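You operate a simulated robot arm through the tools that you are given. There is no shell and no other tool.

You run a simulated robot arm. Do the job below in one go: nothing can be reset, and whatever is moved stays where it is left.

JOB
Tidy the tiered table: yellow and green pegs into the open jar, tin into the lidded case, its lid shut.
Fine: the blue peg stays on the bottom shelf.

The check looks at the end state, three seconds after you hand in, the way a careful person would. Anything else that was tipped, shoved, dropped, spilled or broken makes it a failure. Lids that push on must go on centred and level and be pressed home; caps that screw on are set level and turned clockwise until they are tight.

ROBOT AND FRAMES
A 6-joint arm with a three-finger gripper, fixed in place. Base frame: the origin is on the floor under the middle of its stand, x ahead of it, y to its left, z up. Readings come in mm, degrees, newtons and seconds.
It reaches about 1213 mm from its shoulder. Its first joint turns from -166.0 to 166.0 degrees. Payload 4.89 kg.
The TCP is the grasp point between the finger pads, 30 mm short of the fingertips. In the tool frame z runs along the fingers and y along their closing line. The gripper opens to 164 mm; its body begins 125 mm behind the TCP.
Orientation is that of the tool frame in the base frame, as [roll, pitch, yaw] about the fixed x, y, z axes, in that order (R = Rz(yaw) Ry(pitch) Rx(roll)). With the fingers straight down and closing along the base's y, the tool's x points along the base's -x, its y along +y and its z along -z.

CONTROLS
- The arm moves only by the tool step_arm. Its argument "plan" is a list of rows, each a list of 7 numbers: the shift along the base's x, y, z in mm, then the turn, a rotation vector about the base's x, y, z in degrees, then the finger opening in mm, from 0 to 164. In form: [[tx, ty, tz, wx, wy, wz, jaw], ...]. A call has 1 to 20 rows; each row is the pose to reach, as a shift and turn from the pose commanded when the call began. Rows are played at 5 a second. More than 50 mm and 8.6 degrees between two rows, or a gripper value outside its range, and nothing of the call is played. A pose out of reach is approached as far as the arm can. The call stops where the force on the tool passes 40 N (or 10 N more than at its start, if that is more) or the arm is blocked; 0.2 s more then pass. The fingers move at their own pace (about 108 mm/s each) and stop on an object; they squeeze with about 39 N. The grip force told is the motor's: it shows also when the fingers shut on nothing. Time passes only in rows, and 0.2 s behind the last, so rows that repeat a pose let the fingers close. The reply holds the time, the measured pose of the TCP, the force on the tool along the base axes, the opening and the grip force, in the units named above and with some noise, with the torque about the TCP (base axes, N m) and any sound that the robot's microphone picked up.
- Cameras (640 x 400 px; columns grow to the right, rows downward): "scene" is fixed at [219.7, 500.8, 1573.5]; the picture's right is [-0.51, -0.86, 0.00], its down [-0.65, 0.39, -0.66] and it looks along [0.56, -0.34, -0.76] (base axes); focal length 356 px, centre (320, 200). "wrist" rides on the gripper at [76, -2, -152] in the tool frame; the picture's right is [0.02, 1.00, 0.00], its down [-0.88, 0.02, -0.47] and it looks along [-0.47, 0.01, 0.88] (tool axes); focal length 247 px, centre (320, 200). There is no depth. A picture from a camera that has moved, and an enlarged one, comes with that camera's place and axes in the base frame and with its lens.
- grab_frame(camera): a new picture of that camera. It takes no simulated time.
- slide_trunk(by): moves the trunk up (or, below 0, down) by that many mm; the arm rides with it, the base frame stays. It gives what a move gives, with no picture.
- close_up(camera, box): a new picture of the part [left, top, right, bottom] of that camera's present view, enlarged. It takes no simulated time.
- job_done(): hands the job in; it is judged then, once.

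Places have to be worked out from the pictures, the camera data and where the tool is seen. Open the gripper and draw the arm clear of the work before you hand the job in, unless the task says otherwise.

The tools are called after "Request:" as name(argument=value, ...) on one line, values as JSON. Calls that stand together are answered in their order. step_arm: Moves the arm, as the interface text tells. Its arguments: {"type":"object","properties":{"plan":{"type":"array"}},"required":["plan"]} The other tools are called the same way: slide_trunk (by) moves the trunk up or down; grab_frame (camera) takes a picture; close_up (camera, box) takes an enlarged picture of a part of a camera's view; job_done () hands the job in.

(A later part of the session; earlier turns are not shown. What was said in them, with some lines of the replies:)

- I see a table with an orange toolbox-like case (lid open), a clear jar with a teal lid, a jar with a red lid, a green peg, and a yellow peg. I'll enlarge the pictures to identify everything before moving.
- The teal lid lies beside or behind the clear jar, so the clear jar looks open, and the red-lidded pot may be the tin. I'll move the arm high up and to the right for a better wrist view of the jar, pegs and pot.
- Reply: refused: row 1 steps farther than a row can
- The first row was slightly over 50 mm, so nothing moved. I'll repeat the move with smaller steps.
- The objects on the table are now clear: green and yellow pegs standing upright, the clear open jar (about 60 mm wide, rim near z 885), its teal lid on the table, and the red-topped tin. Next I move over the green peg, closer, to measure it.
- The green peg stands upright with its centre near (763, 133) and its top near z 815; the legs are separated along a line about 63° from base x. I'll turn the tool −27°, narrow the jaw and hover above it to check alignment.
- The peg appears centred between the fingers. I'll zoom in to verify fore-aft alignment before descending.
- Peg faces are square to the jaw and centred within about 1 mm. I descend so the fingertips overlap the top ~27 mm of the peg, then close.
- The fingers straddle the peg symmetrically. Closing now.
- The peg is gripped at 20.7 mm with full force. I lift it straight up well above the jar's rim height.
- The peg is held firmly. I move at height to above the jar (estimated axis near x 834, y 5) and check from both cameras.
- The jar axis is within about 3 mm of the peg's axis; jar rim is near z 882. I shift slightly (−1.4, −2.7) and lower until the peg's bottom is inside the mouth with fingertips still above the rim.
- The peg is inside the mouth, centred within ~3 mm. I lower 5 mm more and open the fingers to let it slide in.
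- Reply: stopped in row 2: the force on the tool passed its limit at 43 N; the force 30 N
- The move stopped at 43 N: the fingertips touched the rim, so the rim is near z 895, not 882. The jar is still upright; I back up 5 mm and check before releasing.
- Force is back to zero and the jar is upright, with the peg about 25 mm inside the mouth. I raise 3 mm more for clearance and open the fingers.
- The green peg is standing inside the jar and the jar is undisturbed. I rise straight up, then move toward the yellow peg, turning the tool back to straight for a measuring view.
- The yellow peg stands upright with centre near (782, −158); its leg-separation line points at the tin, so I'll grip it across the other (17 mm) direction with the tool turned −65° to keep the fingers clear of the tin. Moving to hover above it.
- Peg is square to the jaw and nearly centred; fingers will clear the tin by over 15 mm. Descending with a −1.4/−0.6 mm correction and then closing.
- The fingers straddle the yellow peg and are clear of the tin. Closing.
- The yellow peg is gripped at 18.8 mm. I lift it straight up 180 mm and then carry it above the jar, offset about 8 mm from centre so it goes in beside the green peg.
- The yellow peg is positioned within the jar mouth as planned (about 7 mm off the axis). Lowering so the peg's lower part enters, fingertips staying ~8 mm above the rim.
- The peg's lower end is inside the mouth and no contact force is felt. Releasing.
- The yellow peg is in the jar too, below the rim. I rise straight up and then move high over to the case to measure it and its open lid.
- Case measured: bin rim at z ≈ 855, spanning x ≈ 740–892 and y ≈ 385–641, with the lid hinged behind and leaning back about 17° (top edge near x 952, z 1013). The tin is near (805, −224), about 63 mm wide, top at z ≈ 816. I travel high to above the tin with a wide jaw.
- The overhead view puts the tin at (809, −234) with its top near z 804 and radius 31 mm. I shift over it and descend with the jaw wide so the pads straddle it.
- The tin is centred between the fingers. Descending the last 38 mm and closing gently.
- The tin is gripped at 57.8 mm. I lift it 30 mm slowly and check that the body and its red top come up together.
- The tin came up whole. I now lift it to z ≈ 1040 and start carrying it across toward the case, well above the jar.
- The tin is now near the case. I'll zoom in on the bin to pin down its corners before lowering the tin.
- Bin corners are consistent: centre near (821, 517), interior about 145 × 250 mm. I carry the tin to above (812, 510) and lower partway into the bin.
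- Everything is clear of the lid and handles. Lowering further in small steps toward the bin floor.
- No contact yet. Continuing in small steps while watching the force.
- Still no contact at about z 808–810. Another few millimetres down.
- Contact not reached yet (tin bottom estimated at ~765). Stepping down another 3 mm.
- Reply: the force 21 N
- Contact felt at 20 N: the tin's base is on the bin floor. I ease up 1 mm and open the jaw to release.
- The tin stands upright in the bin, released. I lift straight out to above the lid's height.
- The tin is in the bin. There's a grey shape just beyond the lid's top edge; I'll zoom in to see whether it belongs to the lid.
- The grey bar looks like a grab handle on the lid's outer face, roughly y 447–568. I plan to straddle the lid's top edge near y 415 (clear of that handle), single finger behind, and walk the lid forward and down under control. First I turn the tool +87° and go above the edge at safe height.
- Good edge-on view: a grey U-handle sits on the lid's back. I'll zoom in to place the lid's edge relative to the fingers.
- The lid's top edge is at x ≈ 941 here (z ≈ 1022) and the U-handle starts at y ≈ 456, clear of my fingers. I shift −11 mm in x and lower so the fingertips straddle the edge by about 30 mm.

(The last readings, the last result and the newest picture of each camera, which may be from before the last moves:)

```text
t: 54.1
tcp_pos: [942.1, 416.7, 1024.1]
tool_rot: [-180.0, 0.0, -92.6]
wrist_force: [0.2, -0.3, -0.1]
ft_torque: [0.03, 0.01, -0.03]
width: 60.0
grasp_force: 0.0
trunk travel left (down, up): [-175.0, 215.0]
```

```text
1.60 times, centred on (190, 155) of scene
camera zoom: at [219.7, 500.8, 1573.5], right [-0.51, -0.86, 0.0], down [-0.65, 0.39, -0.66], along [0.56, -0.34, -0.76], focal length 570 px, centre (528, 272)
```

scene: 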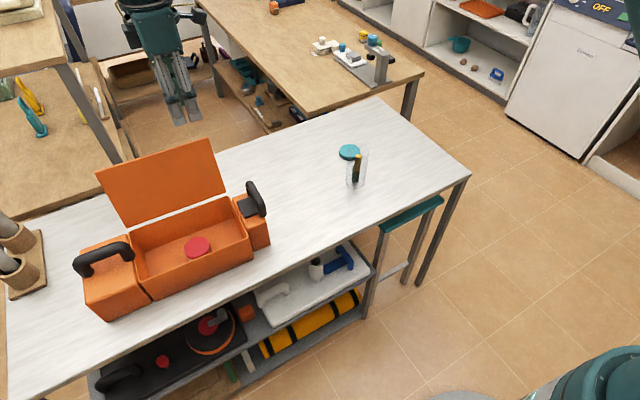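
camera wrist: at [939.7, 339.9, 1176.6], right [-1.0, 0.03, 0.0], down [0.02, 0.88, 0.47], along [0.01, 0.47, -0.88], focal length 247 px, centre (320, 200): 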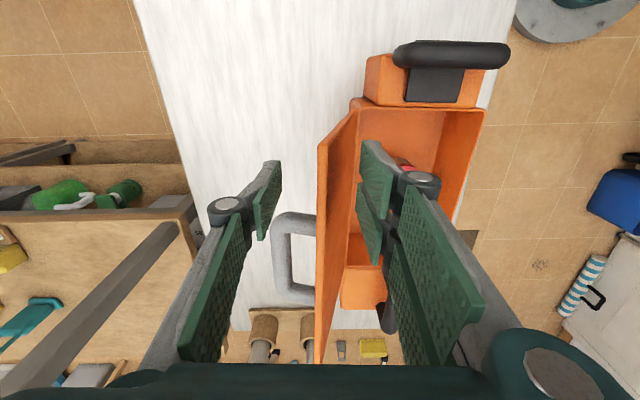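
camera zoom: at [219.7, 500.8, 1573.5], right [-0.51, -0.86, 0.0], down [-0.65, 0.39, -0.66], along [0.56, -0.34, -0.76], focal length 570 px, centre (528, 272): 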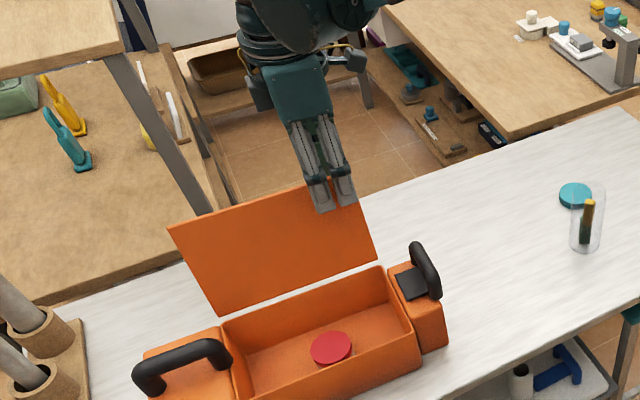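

The fingers straddle the lid: pair in front, single finger behind. I now move slowly toward −x so the rear finger tips the lid forward.

Request:
step_arm(plan=[[-10, 0, 0, 0, 0, 0, 60], [-20, 0, 0, 0, 0, 0, 60], [-28, 0, 0, 0, 0, 0, 60], [-36, 0, 0, 0, 0, 0, 60], [-44, 0, 0, 0, 0, 0, 60], [-50, 0, 0, 0, 0, 0, 60], [-50, 0, 0, 0, 0, 0, 60]])

Request:
grab_frame(camera="wrist")

Request:
close_up(camera="scene", box=[90, 30, 290, 280])

```text
t: 55.7
tcp_pos: [891.0, 415.9, 1024.3]
tool_rot: [-180.0, -0.1, -92.7]
wrist_force: [0.3, -0.5, -0.2]
ft_torque: [0.02, 0.03, 0.0]
width: 60.0
grasp_force: 0.2
trunk travel left (down, up): [-175.0, 215.0]
```

```text
taken
camera wrist: at [889.7, 339.7, 1176.4], right [-1.0, 0.03, 0.0], down [0.02, 0.88, 0.47], along [0.01, 0.47, -0.88], focal length 247 px, centre (320, 200)
```

wrist: 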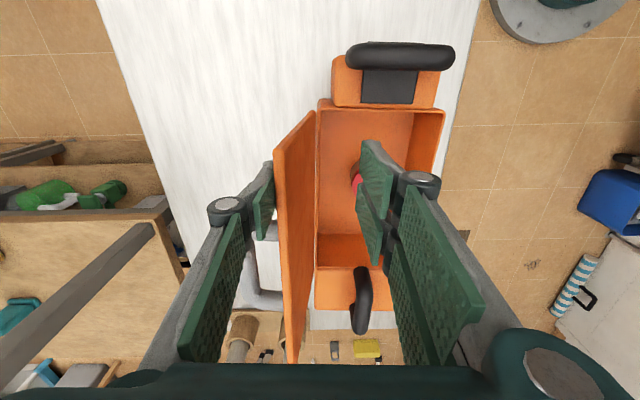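

```text
1.60 times, centred on (190, 155) of scene
camera zoom: at [219.7, 500.8, 1573.5], right [-0.51, -0.86, 0.0], down [-0.65, 0.39, -0.66], along [0.56, -0.34, -0.76], focal length 570 px, centre (528, 272)
```

zoom: 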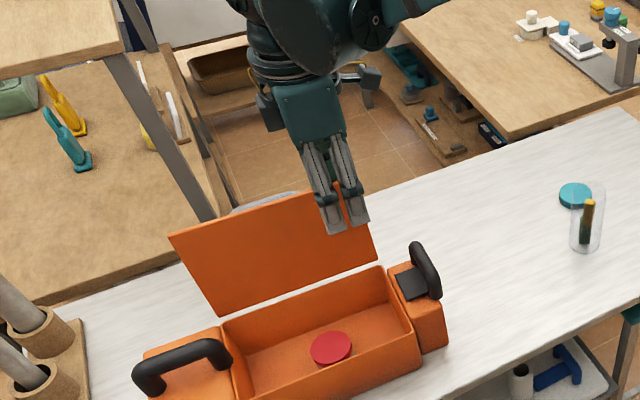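

The lid is now against the rear finger and nearly upright, with negligible force. I continue pushing just past vertical so it leans onto the front fingers.

Request:
step_arm(plan=[[-6, 0, 0, 0, 0, 0, 60], [-12, 0, 0, 0, 0, 0, 60], [-18, 0, 0, 0, 0, 0, 60], [-24, 0, 0, 0, 0, 0, 60], [-28, 0, 0, 0, 0, 0, 60], [-28, 0, 0, 0, 0, 0, 60], [-28, 0, 0, 0, 0, 0, 60]])

Request:
grab_frame(camera="wrist")

Request:
close_up(camera="scene", box=[90, 30, 290, 280])

```text
t: 57.3
tcp_pos: [863.1, 415.0, 1024.2]
tool_rot: [-179.9, 0.0, -92.8]
wrist_force: [-0.6, -0.1, -0.2]
ft_torque: [0.02, 0.02, 0.0]
width: 60.2
grasp_force: 0.1
trunk travel left (down, up): [-175.0, 215.0]
```

```text
taken
camera wrist: at [861.6, 339.0, 1176.6], right [-1.0, 0.03, 0.0], down [0.02, 0.88, 0.47], along [0.01, 0.47, -0.88], focal length 247 px, centre (320, 200)
```

wrist: 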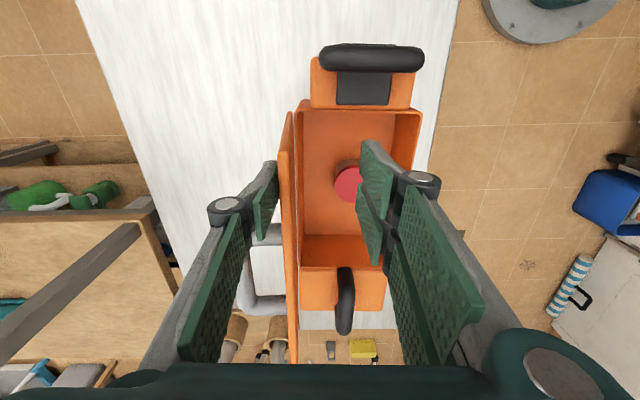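

```text
1.60 times, centred on (190, 155) of scene
camera zoom: at [219.7, 500.8, 1573.5], right [-0.51, -0.86, 0.0], down [-0.65, 0.39, -0.66], along [0.56, -0.34, -0.76], focal length 570 px, centre (528, 272)
```

zoom: 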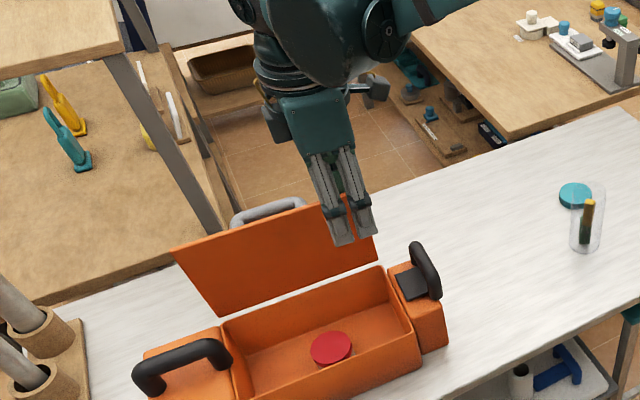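

The lid is about vertical and still resting on the rear finger (its handle shifts its balance backward). I continue a bit further.

Request:
step_arm(plan=[[-5, 0, 0, 0, 0, 0, 60], [-10, 0, 0, 0, 0, 0, 60], [-15, 0, 0, 0, 0, 0, 60], [-20, 0, 0, 0, 0, 0, 60], [-25, 0, 0, 0, 0, 0, 60], [-25, 0, 0, 0, 0, 0, 60], [-25, 0, 0, 0, 0, 0, 60]])

Request:
grab_frame(camera="wrist")

Request:
close_up(camera="scene", box=[90, 30, 290, 280])

```text
t: 58.9
tcp_pos: [838.6, 415.7, 1024.3]
tool_rot: [-180.0, 0.1, -92.7]
wrist_force: [0.1, -0.7, 0.3]
ft_torque: [0.01, 0.0, 0.0]
width: 60.2
grasp_force: 0.1
trunk travel left (down, up): [-175.0, 215.0]
```

```text
taken
camera wrist: at [836.6, 339.1, 1176.6], right [-1.0, 0.03, 0.0], down [0.02, 0.88, 0.47], along [0.01, 0.47, -0.88], focal length 247 px, centre (320, 200)
```

wrist: 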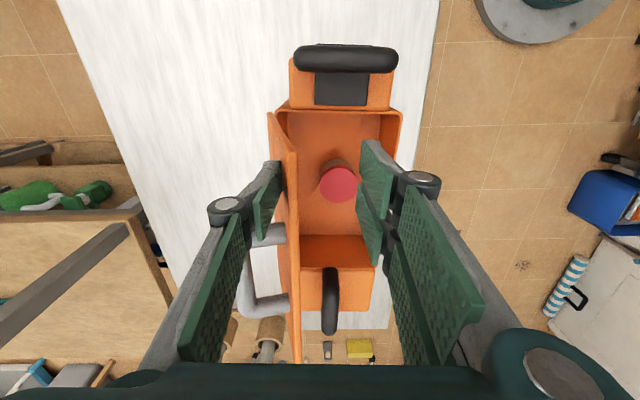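

```text
1.60 times, centred on (190, 155) of scene
camera zoom: at [219.7, 500.8, 1573.5], right [-0.51, -0.86, 0.0], down [-0.65, 0.39, -0.66], along [0.56, -0.34, -0.76], focal length 570 px, centre (528, 272)
```

zoom: 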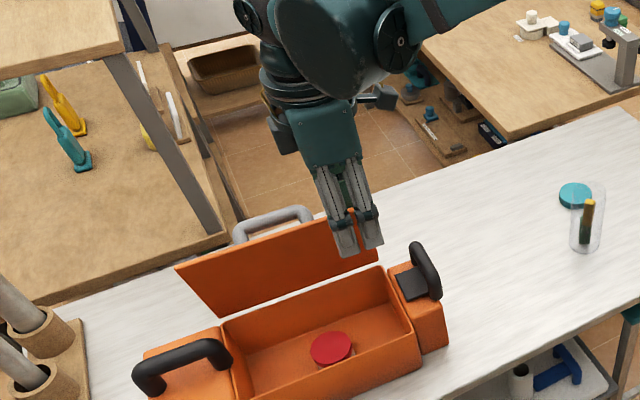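

The hinge has some friction: the lid follows the rear finger and stays put, now leaning ~12° forward. I'll keep the rear fingertip on the lid's outer face and follow an arc about the hinge, first down to about 40°.

Request:
step_arm(plan=[[-8.9, 0.4, -2.6, 0, 0, 0, 60], [-20, 0.9, -7, 0, 0, 0, 60], [-31.4, 1.5, -12, 0, 0, 0, 60], [-42, 2, -18, 0, 0, 0, 60], [-52, 2.4, -25, 0, 0, 0, 60], [-61, 2.8, -33, 0, 0, 0, 60], [-70, 3.3, -41.6, 0, 0, 0, 60], [-70, 3.3, -41.6, 0, 0, 0, 60]])

Request:
grab_frame(camera="wrist")

Request:
close_up(camera="scene", box=[90, 50, 290, 300])

```text
t: 60.7
tcp_pos: [767.9, 418.9, 982.8]
tool_rot: [180.0, 0.0, -92.7]
wrist_force: [-0.5, 0.0, 0.4]
ft_torque: [-0.02, 0.03, 0.0]
width: 59.9
grasp_force: 0.1
trunk travel left (down, up): [-175.0, 215.0]
```

```text
taken
camera wrist: at [766.6, 342.9, 1134.7], right [-1.0, 0.03, 0.0], down [0.02, 0.88, 0.47], along [0.01, 0.47, -0.88], focal length 247 px, centre (320, 200)
```

wrist: 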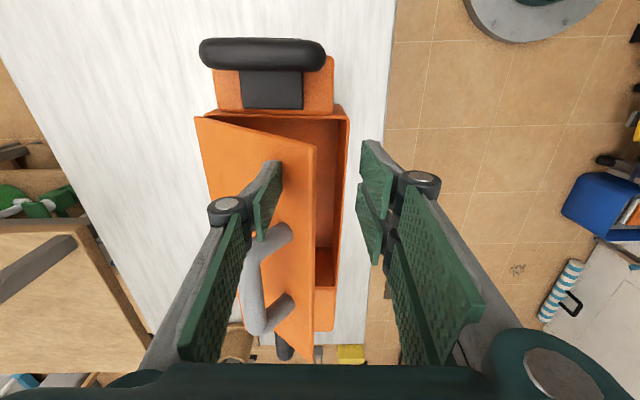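

```text
1.60 times, centred on (190, 175) of scene
camera zoom: at [219.7, 500.8, 1573.5], right [-0.51, -0.86, 0.0], down [-0.65, 0.39, -0.66], along [0.56, -0.34, -0.76], focal length 570 px, centre (528, 240)
```

zoom: 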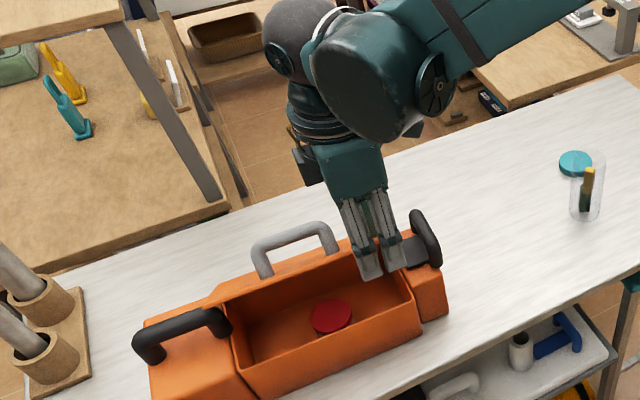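

The lid is about 40° from shut and following well with almost no force. I continue the arc down to roughly 5°.

Request:
step_arm(plan=[[-8, 0.4, -9.5, 0, 0, 0, 60], [-14.8, 0.7, -19.4, 0, 0, 0, 60], [-21, 1, -30, 0, 0, 0, 60], [-26.2, 1.2, -41.1, 0, 0, 0, 60], [-30.5, 1.4, -52, 0, 0, 0, 60], [-33.5, 1.5, -64.4, 0, 0, 0, 60], [-35, 1.6, -74, 0, 0, 0, 60], [-35, 1.6, -74, 0, 0, 0, 60]])

Request:
grab_frame(camera="wrist")

Request:
close_up(camera="scene", box=[90, 70, 290, 320])

```text
t: 62.5
tcp_pos: [732.8, 420.5, 907.2]
tool_rot: [-180.0, -0.1, -92.7]
wrist_force: [0.5, 0.0, 0.2]
ft_torque: [0.0, 0.0, -0.02]
width: 60.1
grasp_force: 0.0
trunk travel left (down, up): [-175.0, 215.0]
```

```text
taken
camera wrist: at [731.8, 344.3, 1060.5], right [-1.0, 0.03, 0.0], down [0.02, 0.88, 0.47], along [0.01, 0.47, -0.88], focal length 247 px, centre (320, 200)
```

wrist: 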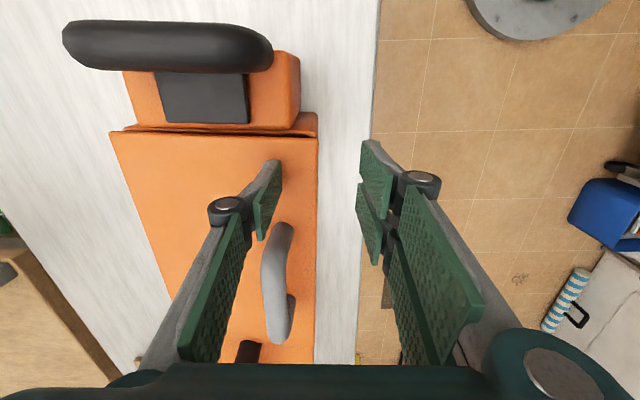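

```text
1.60 times, centred on (190, 195) of scene
camera zoom: at [219.7, 500.8, 1573.5], right [-0.51, -0.86, 0.0], down [-0.65, 0.39, -0.66], along [0.56, -0.34, -0.76], focal length 570 px, centre (528, 208)
```

zoom: 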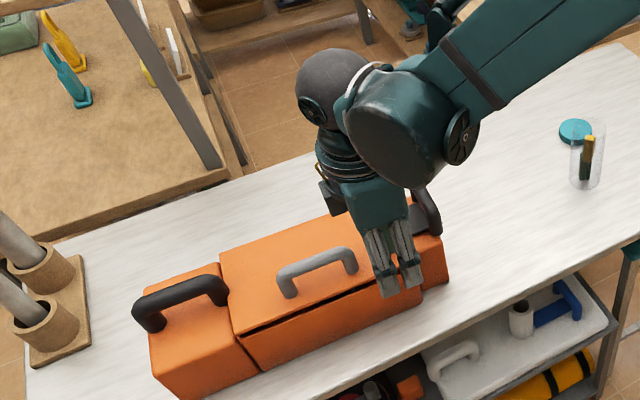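

The lid is only slightly open now. I press down in small steps, watching for contact force as it seats.

Request:
step_arm(plan=[[-0.5, 0, -4, 0, 0, 0, 60], [-1, 0, -8, 0, 0, 0, 60], [-1.5, 0, -11, 0, 0, 0, 60], [-1.5, 0, -13, 0, 0, 0, 60], [-1.5, 0, -13, 0, 0, 0, 60]])

Request:
grab_frame(camera="wrist")

Request:
close_up(camera="scene", box=[110, 170, 290, 320])

```text
t: 63.7
tcp_pos: [731.6, 420.2, 896.2]
tool_rot: [-179.9, 0.0, -92.7]
wrist_force: [9.2, 3.8, 30.8]
ft_torque: [0.07, -1.33, 0.16]
width: 66.0
grasp_force: 5.4
trunk travel left (down, up): [-175.0, 215.0]
```

```text
taken
camera wrist: at [730.0, 343.9, 1048.7], right [-1.0, 0.03, 0.0], down [0.02, 0.88, 0.47], along [0.01, 0.47, -0.88], focal length 247 px, centre (320, 200)
```

wrist: 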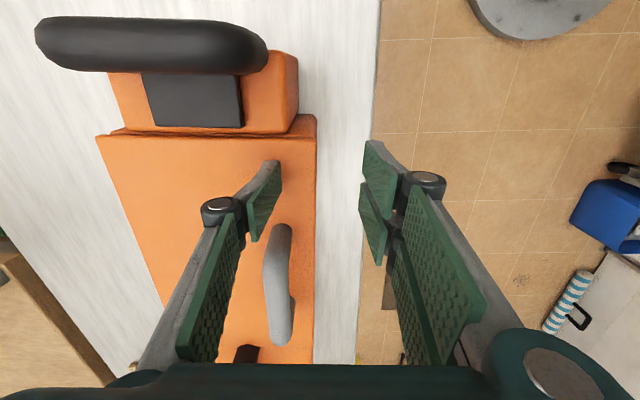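

```text
2.67 times, centred on (200, 245) of scene
camera zoom: at [219.7, 500.8, 1573.5], right [-0.51, -0.86, 0.0], down [-0.65, 0.39, -0.66], along [0.56, -0.34, -0.76], focal length 951 px, centre (640, 80)
```

zoom: 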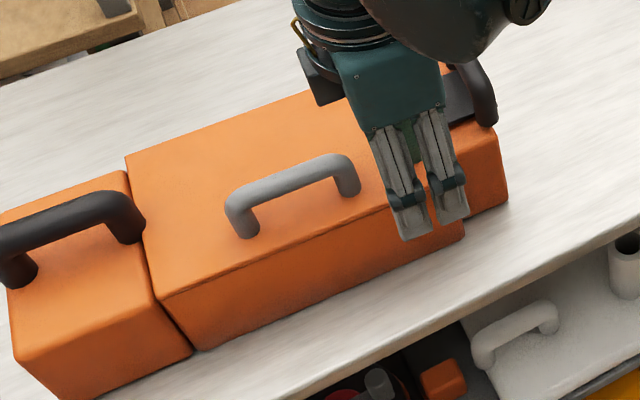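

Contact at ~31 N and the front gap has closed, so the lid is seated. I lift off and inspect.

Request:
step_arm(plan=[[0, 0, 5, 0, 0, 0, 60], [0, 0, 20, 0, 0, 0, 60], [0, 0, 60, 0, 0, 0, 60], [0, 0, 105, 0, 0, 0, 60], [0, 0, 150, 0, 0, 0, 60], [0, 0, 150, 0, 0, 0, 60]])

Request:
grab_frame(camera="wrist")

Request:
close_up(camera="scene", box=[70, 150, 290, 340])

```text
t: 65.1
tcp_pos: [732.3, 418.8, 1046.1]
tool_rot: [-180.0, 0.0, -92.8]
wrist_force: [0.0, 0.3, 0.3]
ft_torque: [0.08, -0.07, 0.0]
width: 60.1
grasp_force: 0.1
trunk travel left (down, up): [-175.0, 215.0]
```

```text
taken
camera wrist: at [730.3, 343.4, 1197.6], right [-1.0, 0.03, 0.0], down [0.02, 0.88, 0.47], along [0.01, 0.47, -0.88], focal length 247 px, centre (320, 200)
```

wrist: 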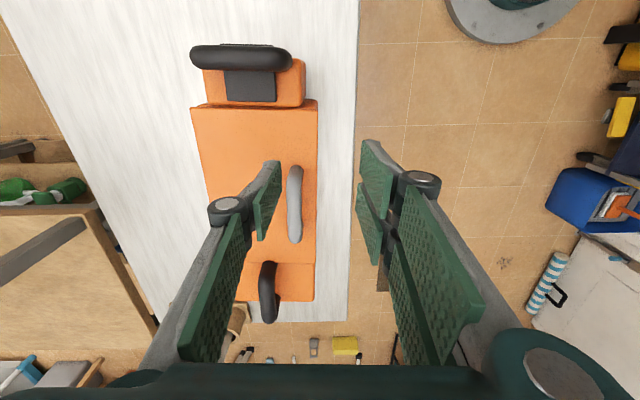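

```text
2.11 times, centred on (180, 245) of scene
camera zoom: at [219.7, 500.8, 1573.5], right [-0.51, -0.86, 0.0], down [-0.65, 0.39, -0.66], along [0.56, -0.34, -0.76], focal length 751 px, centre (615, 105)
```

zoom: 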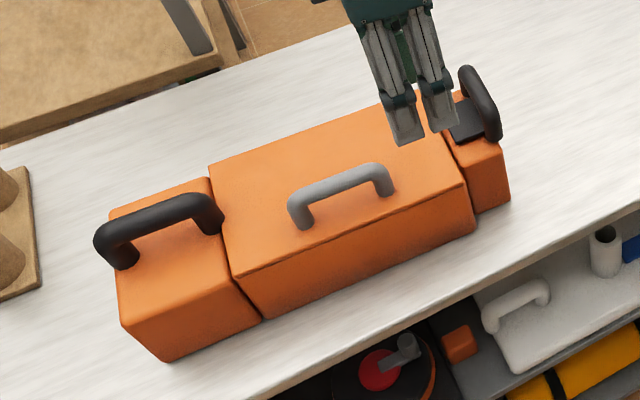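

The lid lies flat and shut, and the case hasn't shifted. I open the gripper and draw the arm back to its starting area, away from the table.

Request:
step_arm(plan=[[0, 0, 35, 0, 0, 0, 60], [0, 0, 70, 0, 0, -8, 70], [-10, -20, 95, 0, 0, -16, 90], [-30, -50, 105, 0, 0, -24, 110], [-55, -80, 105, 0, 0, -32, 130], [-80, -110, 105, 0, 0, -40, 150], [-105, -140, 105, 0, 0, -48, 164], [-130, -170, 105, 0, 0, -56, 164], [-150, -200, 105, 0, 0, -64, 164], [-170, -230, 105, 0, 0, -72, 164], [-190, -260, 105, 0, 0, -80, 164], [-200, -280, 105, 0, 0, -87, 164], [-200, -280, 105, 0, 0, -87, 164]])

Request:
grab_frame(camera="scene")

Request:
close_up(camera="scene", box=[310, 120, 450, 210])

Request:
close_up(camera="scene", box=[60, 130, 300, 340])

Request:
grab_frame(camera="wrist")

```text
t: 67.9
tcp_pos: [531.0, 141.5, 1150.1]
tool_rot: [180.0, 0.0, -179.7]
wrist_force: [-0.9, -0.1, 0.4]
ft_torque: [0.02, -0.01, -0.01]
width: 164.1
grasp_force: 0.1
trunk travel left (down, up): [-175.0, 215.0]
```

```text
taken
```

scene: 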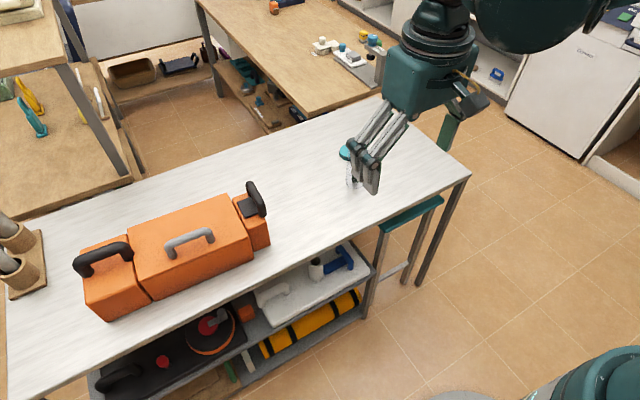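

```text
4.44 times, centred on (380, 165) of scene
camera zoom: at [219.7, 500.8, 1573.5], right [-0.51, -0.86, 0.0], down [-0.65, 0.39, -0.66], along [0.56, -0.34, -0.76], focal length 1584 px, centre (53, 356)
```

zoom: 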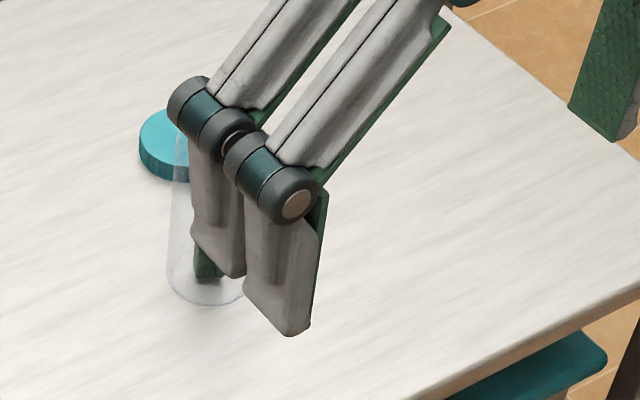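

```text
1.90 times, centred on (180, 235) of scene
camera zoom: at [219.7, 500.8, 1573.5], right [-0.51, -0.86, 0.0], down [-0.65, 0.39, -0.66], along [0.56, -0.34, -0.76], focal length 679 px, centre (587, 133)
```

zoom: 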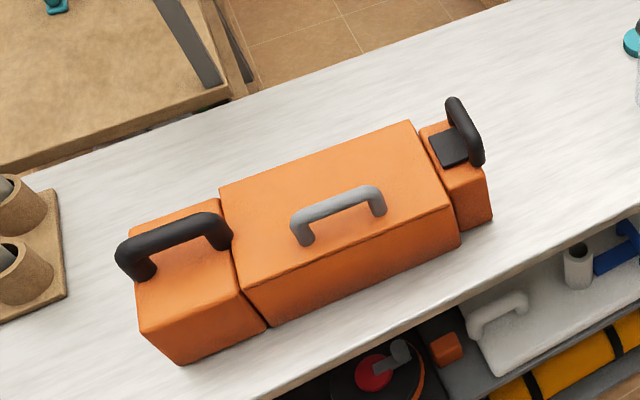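

```text
taken
camera wrist: at [455.3, 138.1, 1303.3], right [-0.03, 1.0, 0.0], down [0.88, 0.02, 0.47], along [0.47, 0.01, -0.88], focal length 247 px, centre (320, 200)
```

wrist: 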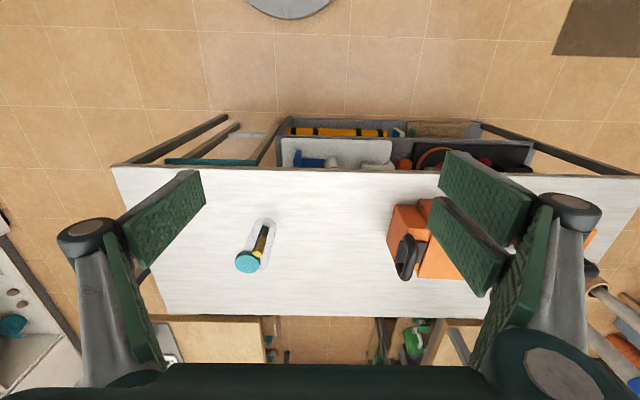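

The arm is clear and the case is shut. I'll check the jar once more in the wrist view, since the fingers hide it from the scene camera.

Request:
close_up(camera="wrist", box=[215, 200, 305, 290])

Request:
close_up(camera="wrist", box=[260, 100, 560, 200])

```text
4.44 times, centred on (260, 245) of wrist
camera zoom: at [455.3, 138.1, 1303.3], right [-0.03, 1.0, 0.0], down [0.88, 0.02, 0.47], along [0.47, 0.01, -0.88], focal length 1098 px, centre (587, 0)
```

zoom: 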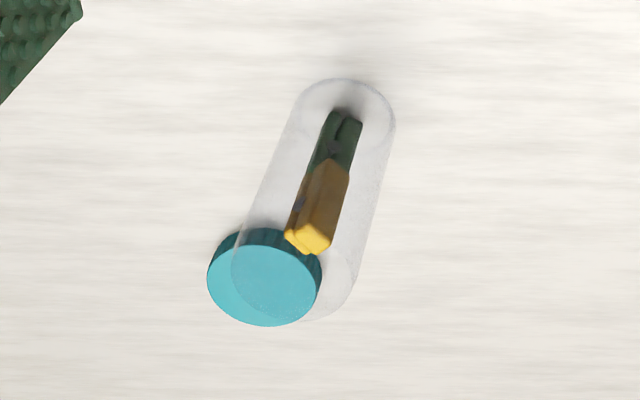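

```text
2.13 times, centred on (410, 150) of wrist
camera zoom: at [455.3, 138.1, 1303.3], right [-0.03, 1.0, 0.0], down [0.88, 0.02, 0.47], along [0.47, 0.01, -0.88], focal length 527 px, centre (128, 307)
```

zoom: 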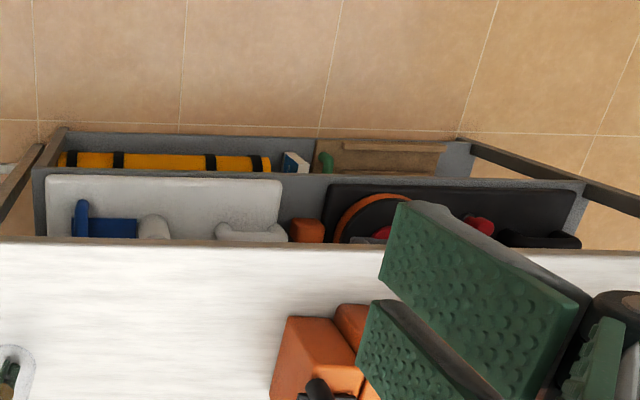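

Both pegs are inside the jar below the rim. To be thorough I'll look closely at the bottom shelf, where I noticed a green item and a blue-and-white item.

Request:
close_up(camera="scene", box=[205, 335, 285, 395])

Request:
close_up(camera="wrist", box=[370, 110, 480, 150])

```text
6.67 times, centred on (245, 365) of scene
camera zoom: at [219.7, 500.8, 1573.5], right [-0.51, -0.86, 0.0], down [-0.65, 0.39, -0.66], along [0.56, -0.34, -0.76], focal length 2377 px, centre (820, -900)
```

zoom: 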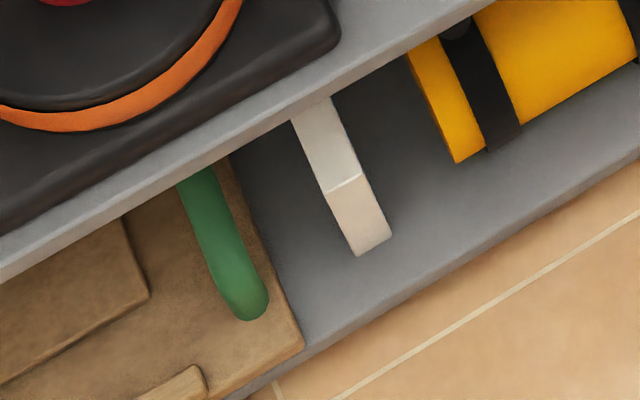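

```text
5.82 times, centred on (425, 130) of wrist
camera zoom: at [455.3, 138.1, 1303.3], right [-0.03, 1.0, 0.0], down [0.88, 0.02, 0.47], along [0.47, 0.01, -0.88], focal length 1437 px, centre (-291, 607)
```

zoom: 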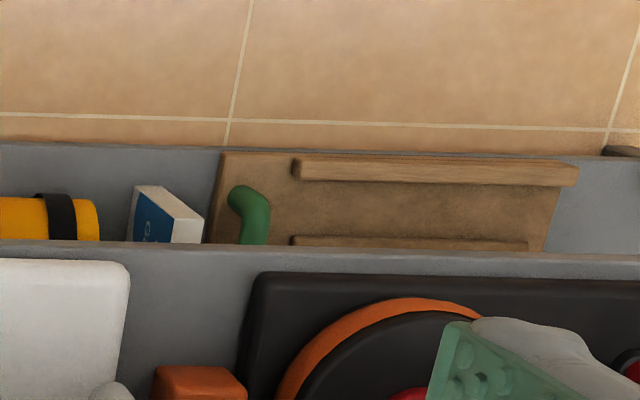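

The bottom-shelf items are a crate with a green handle and a small blue-labelled box, not pegs, and nothing there was touched. Both pegs are in the jar, the tin is in the shut case, the gripper is open and the arm is clear, so I hand in.

Request:
job_done()

```text
The job is handed in.
```

I finished the tidy and handed it in, but I haven't seen the check's result.

- **Pegs:** the yellow and green pegs are both inside the clear open jar, below its rim. The yellow one landed on or against the green one and was still there when I last looked.
- **Tin:** I took the red-topped pot on the table to be the tin. It stands upright on the floor of the orange case.
- **Case lid:** the lid is down flat and was pressed with about 31 N. The front gap is closed and the case did not shift.
- **Jar contact:** while I lowered the green peg, the fingertips pressed on the jar's rim and the arm stopped at 43 N. The jar stayed upright and I saw no damage.
- **Not moved:** I never touched the jar's teal lid or the shelves. I could not see a blue peg on the bottom shelf, so I can't confirm it is there.

The gripper is open and the arm is drawn back from the table.
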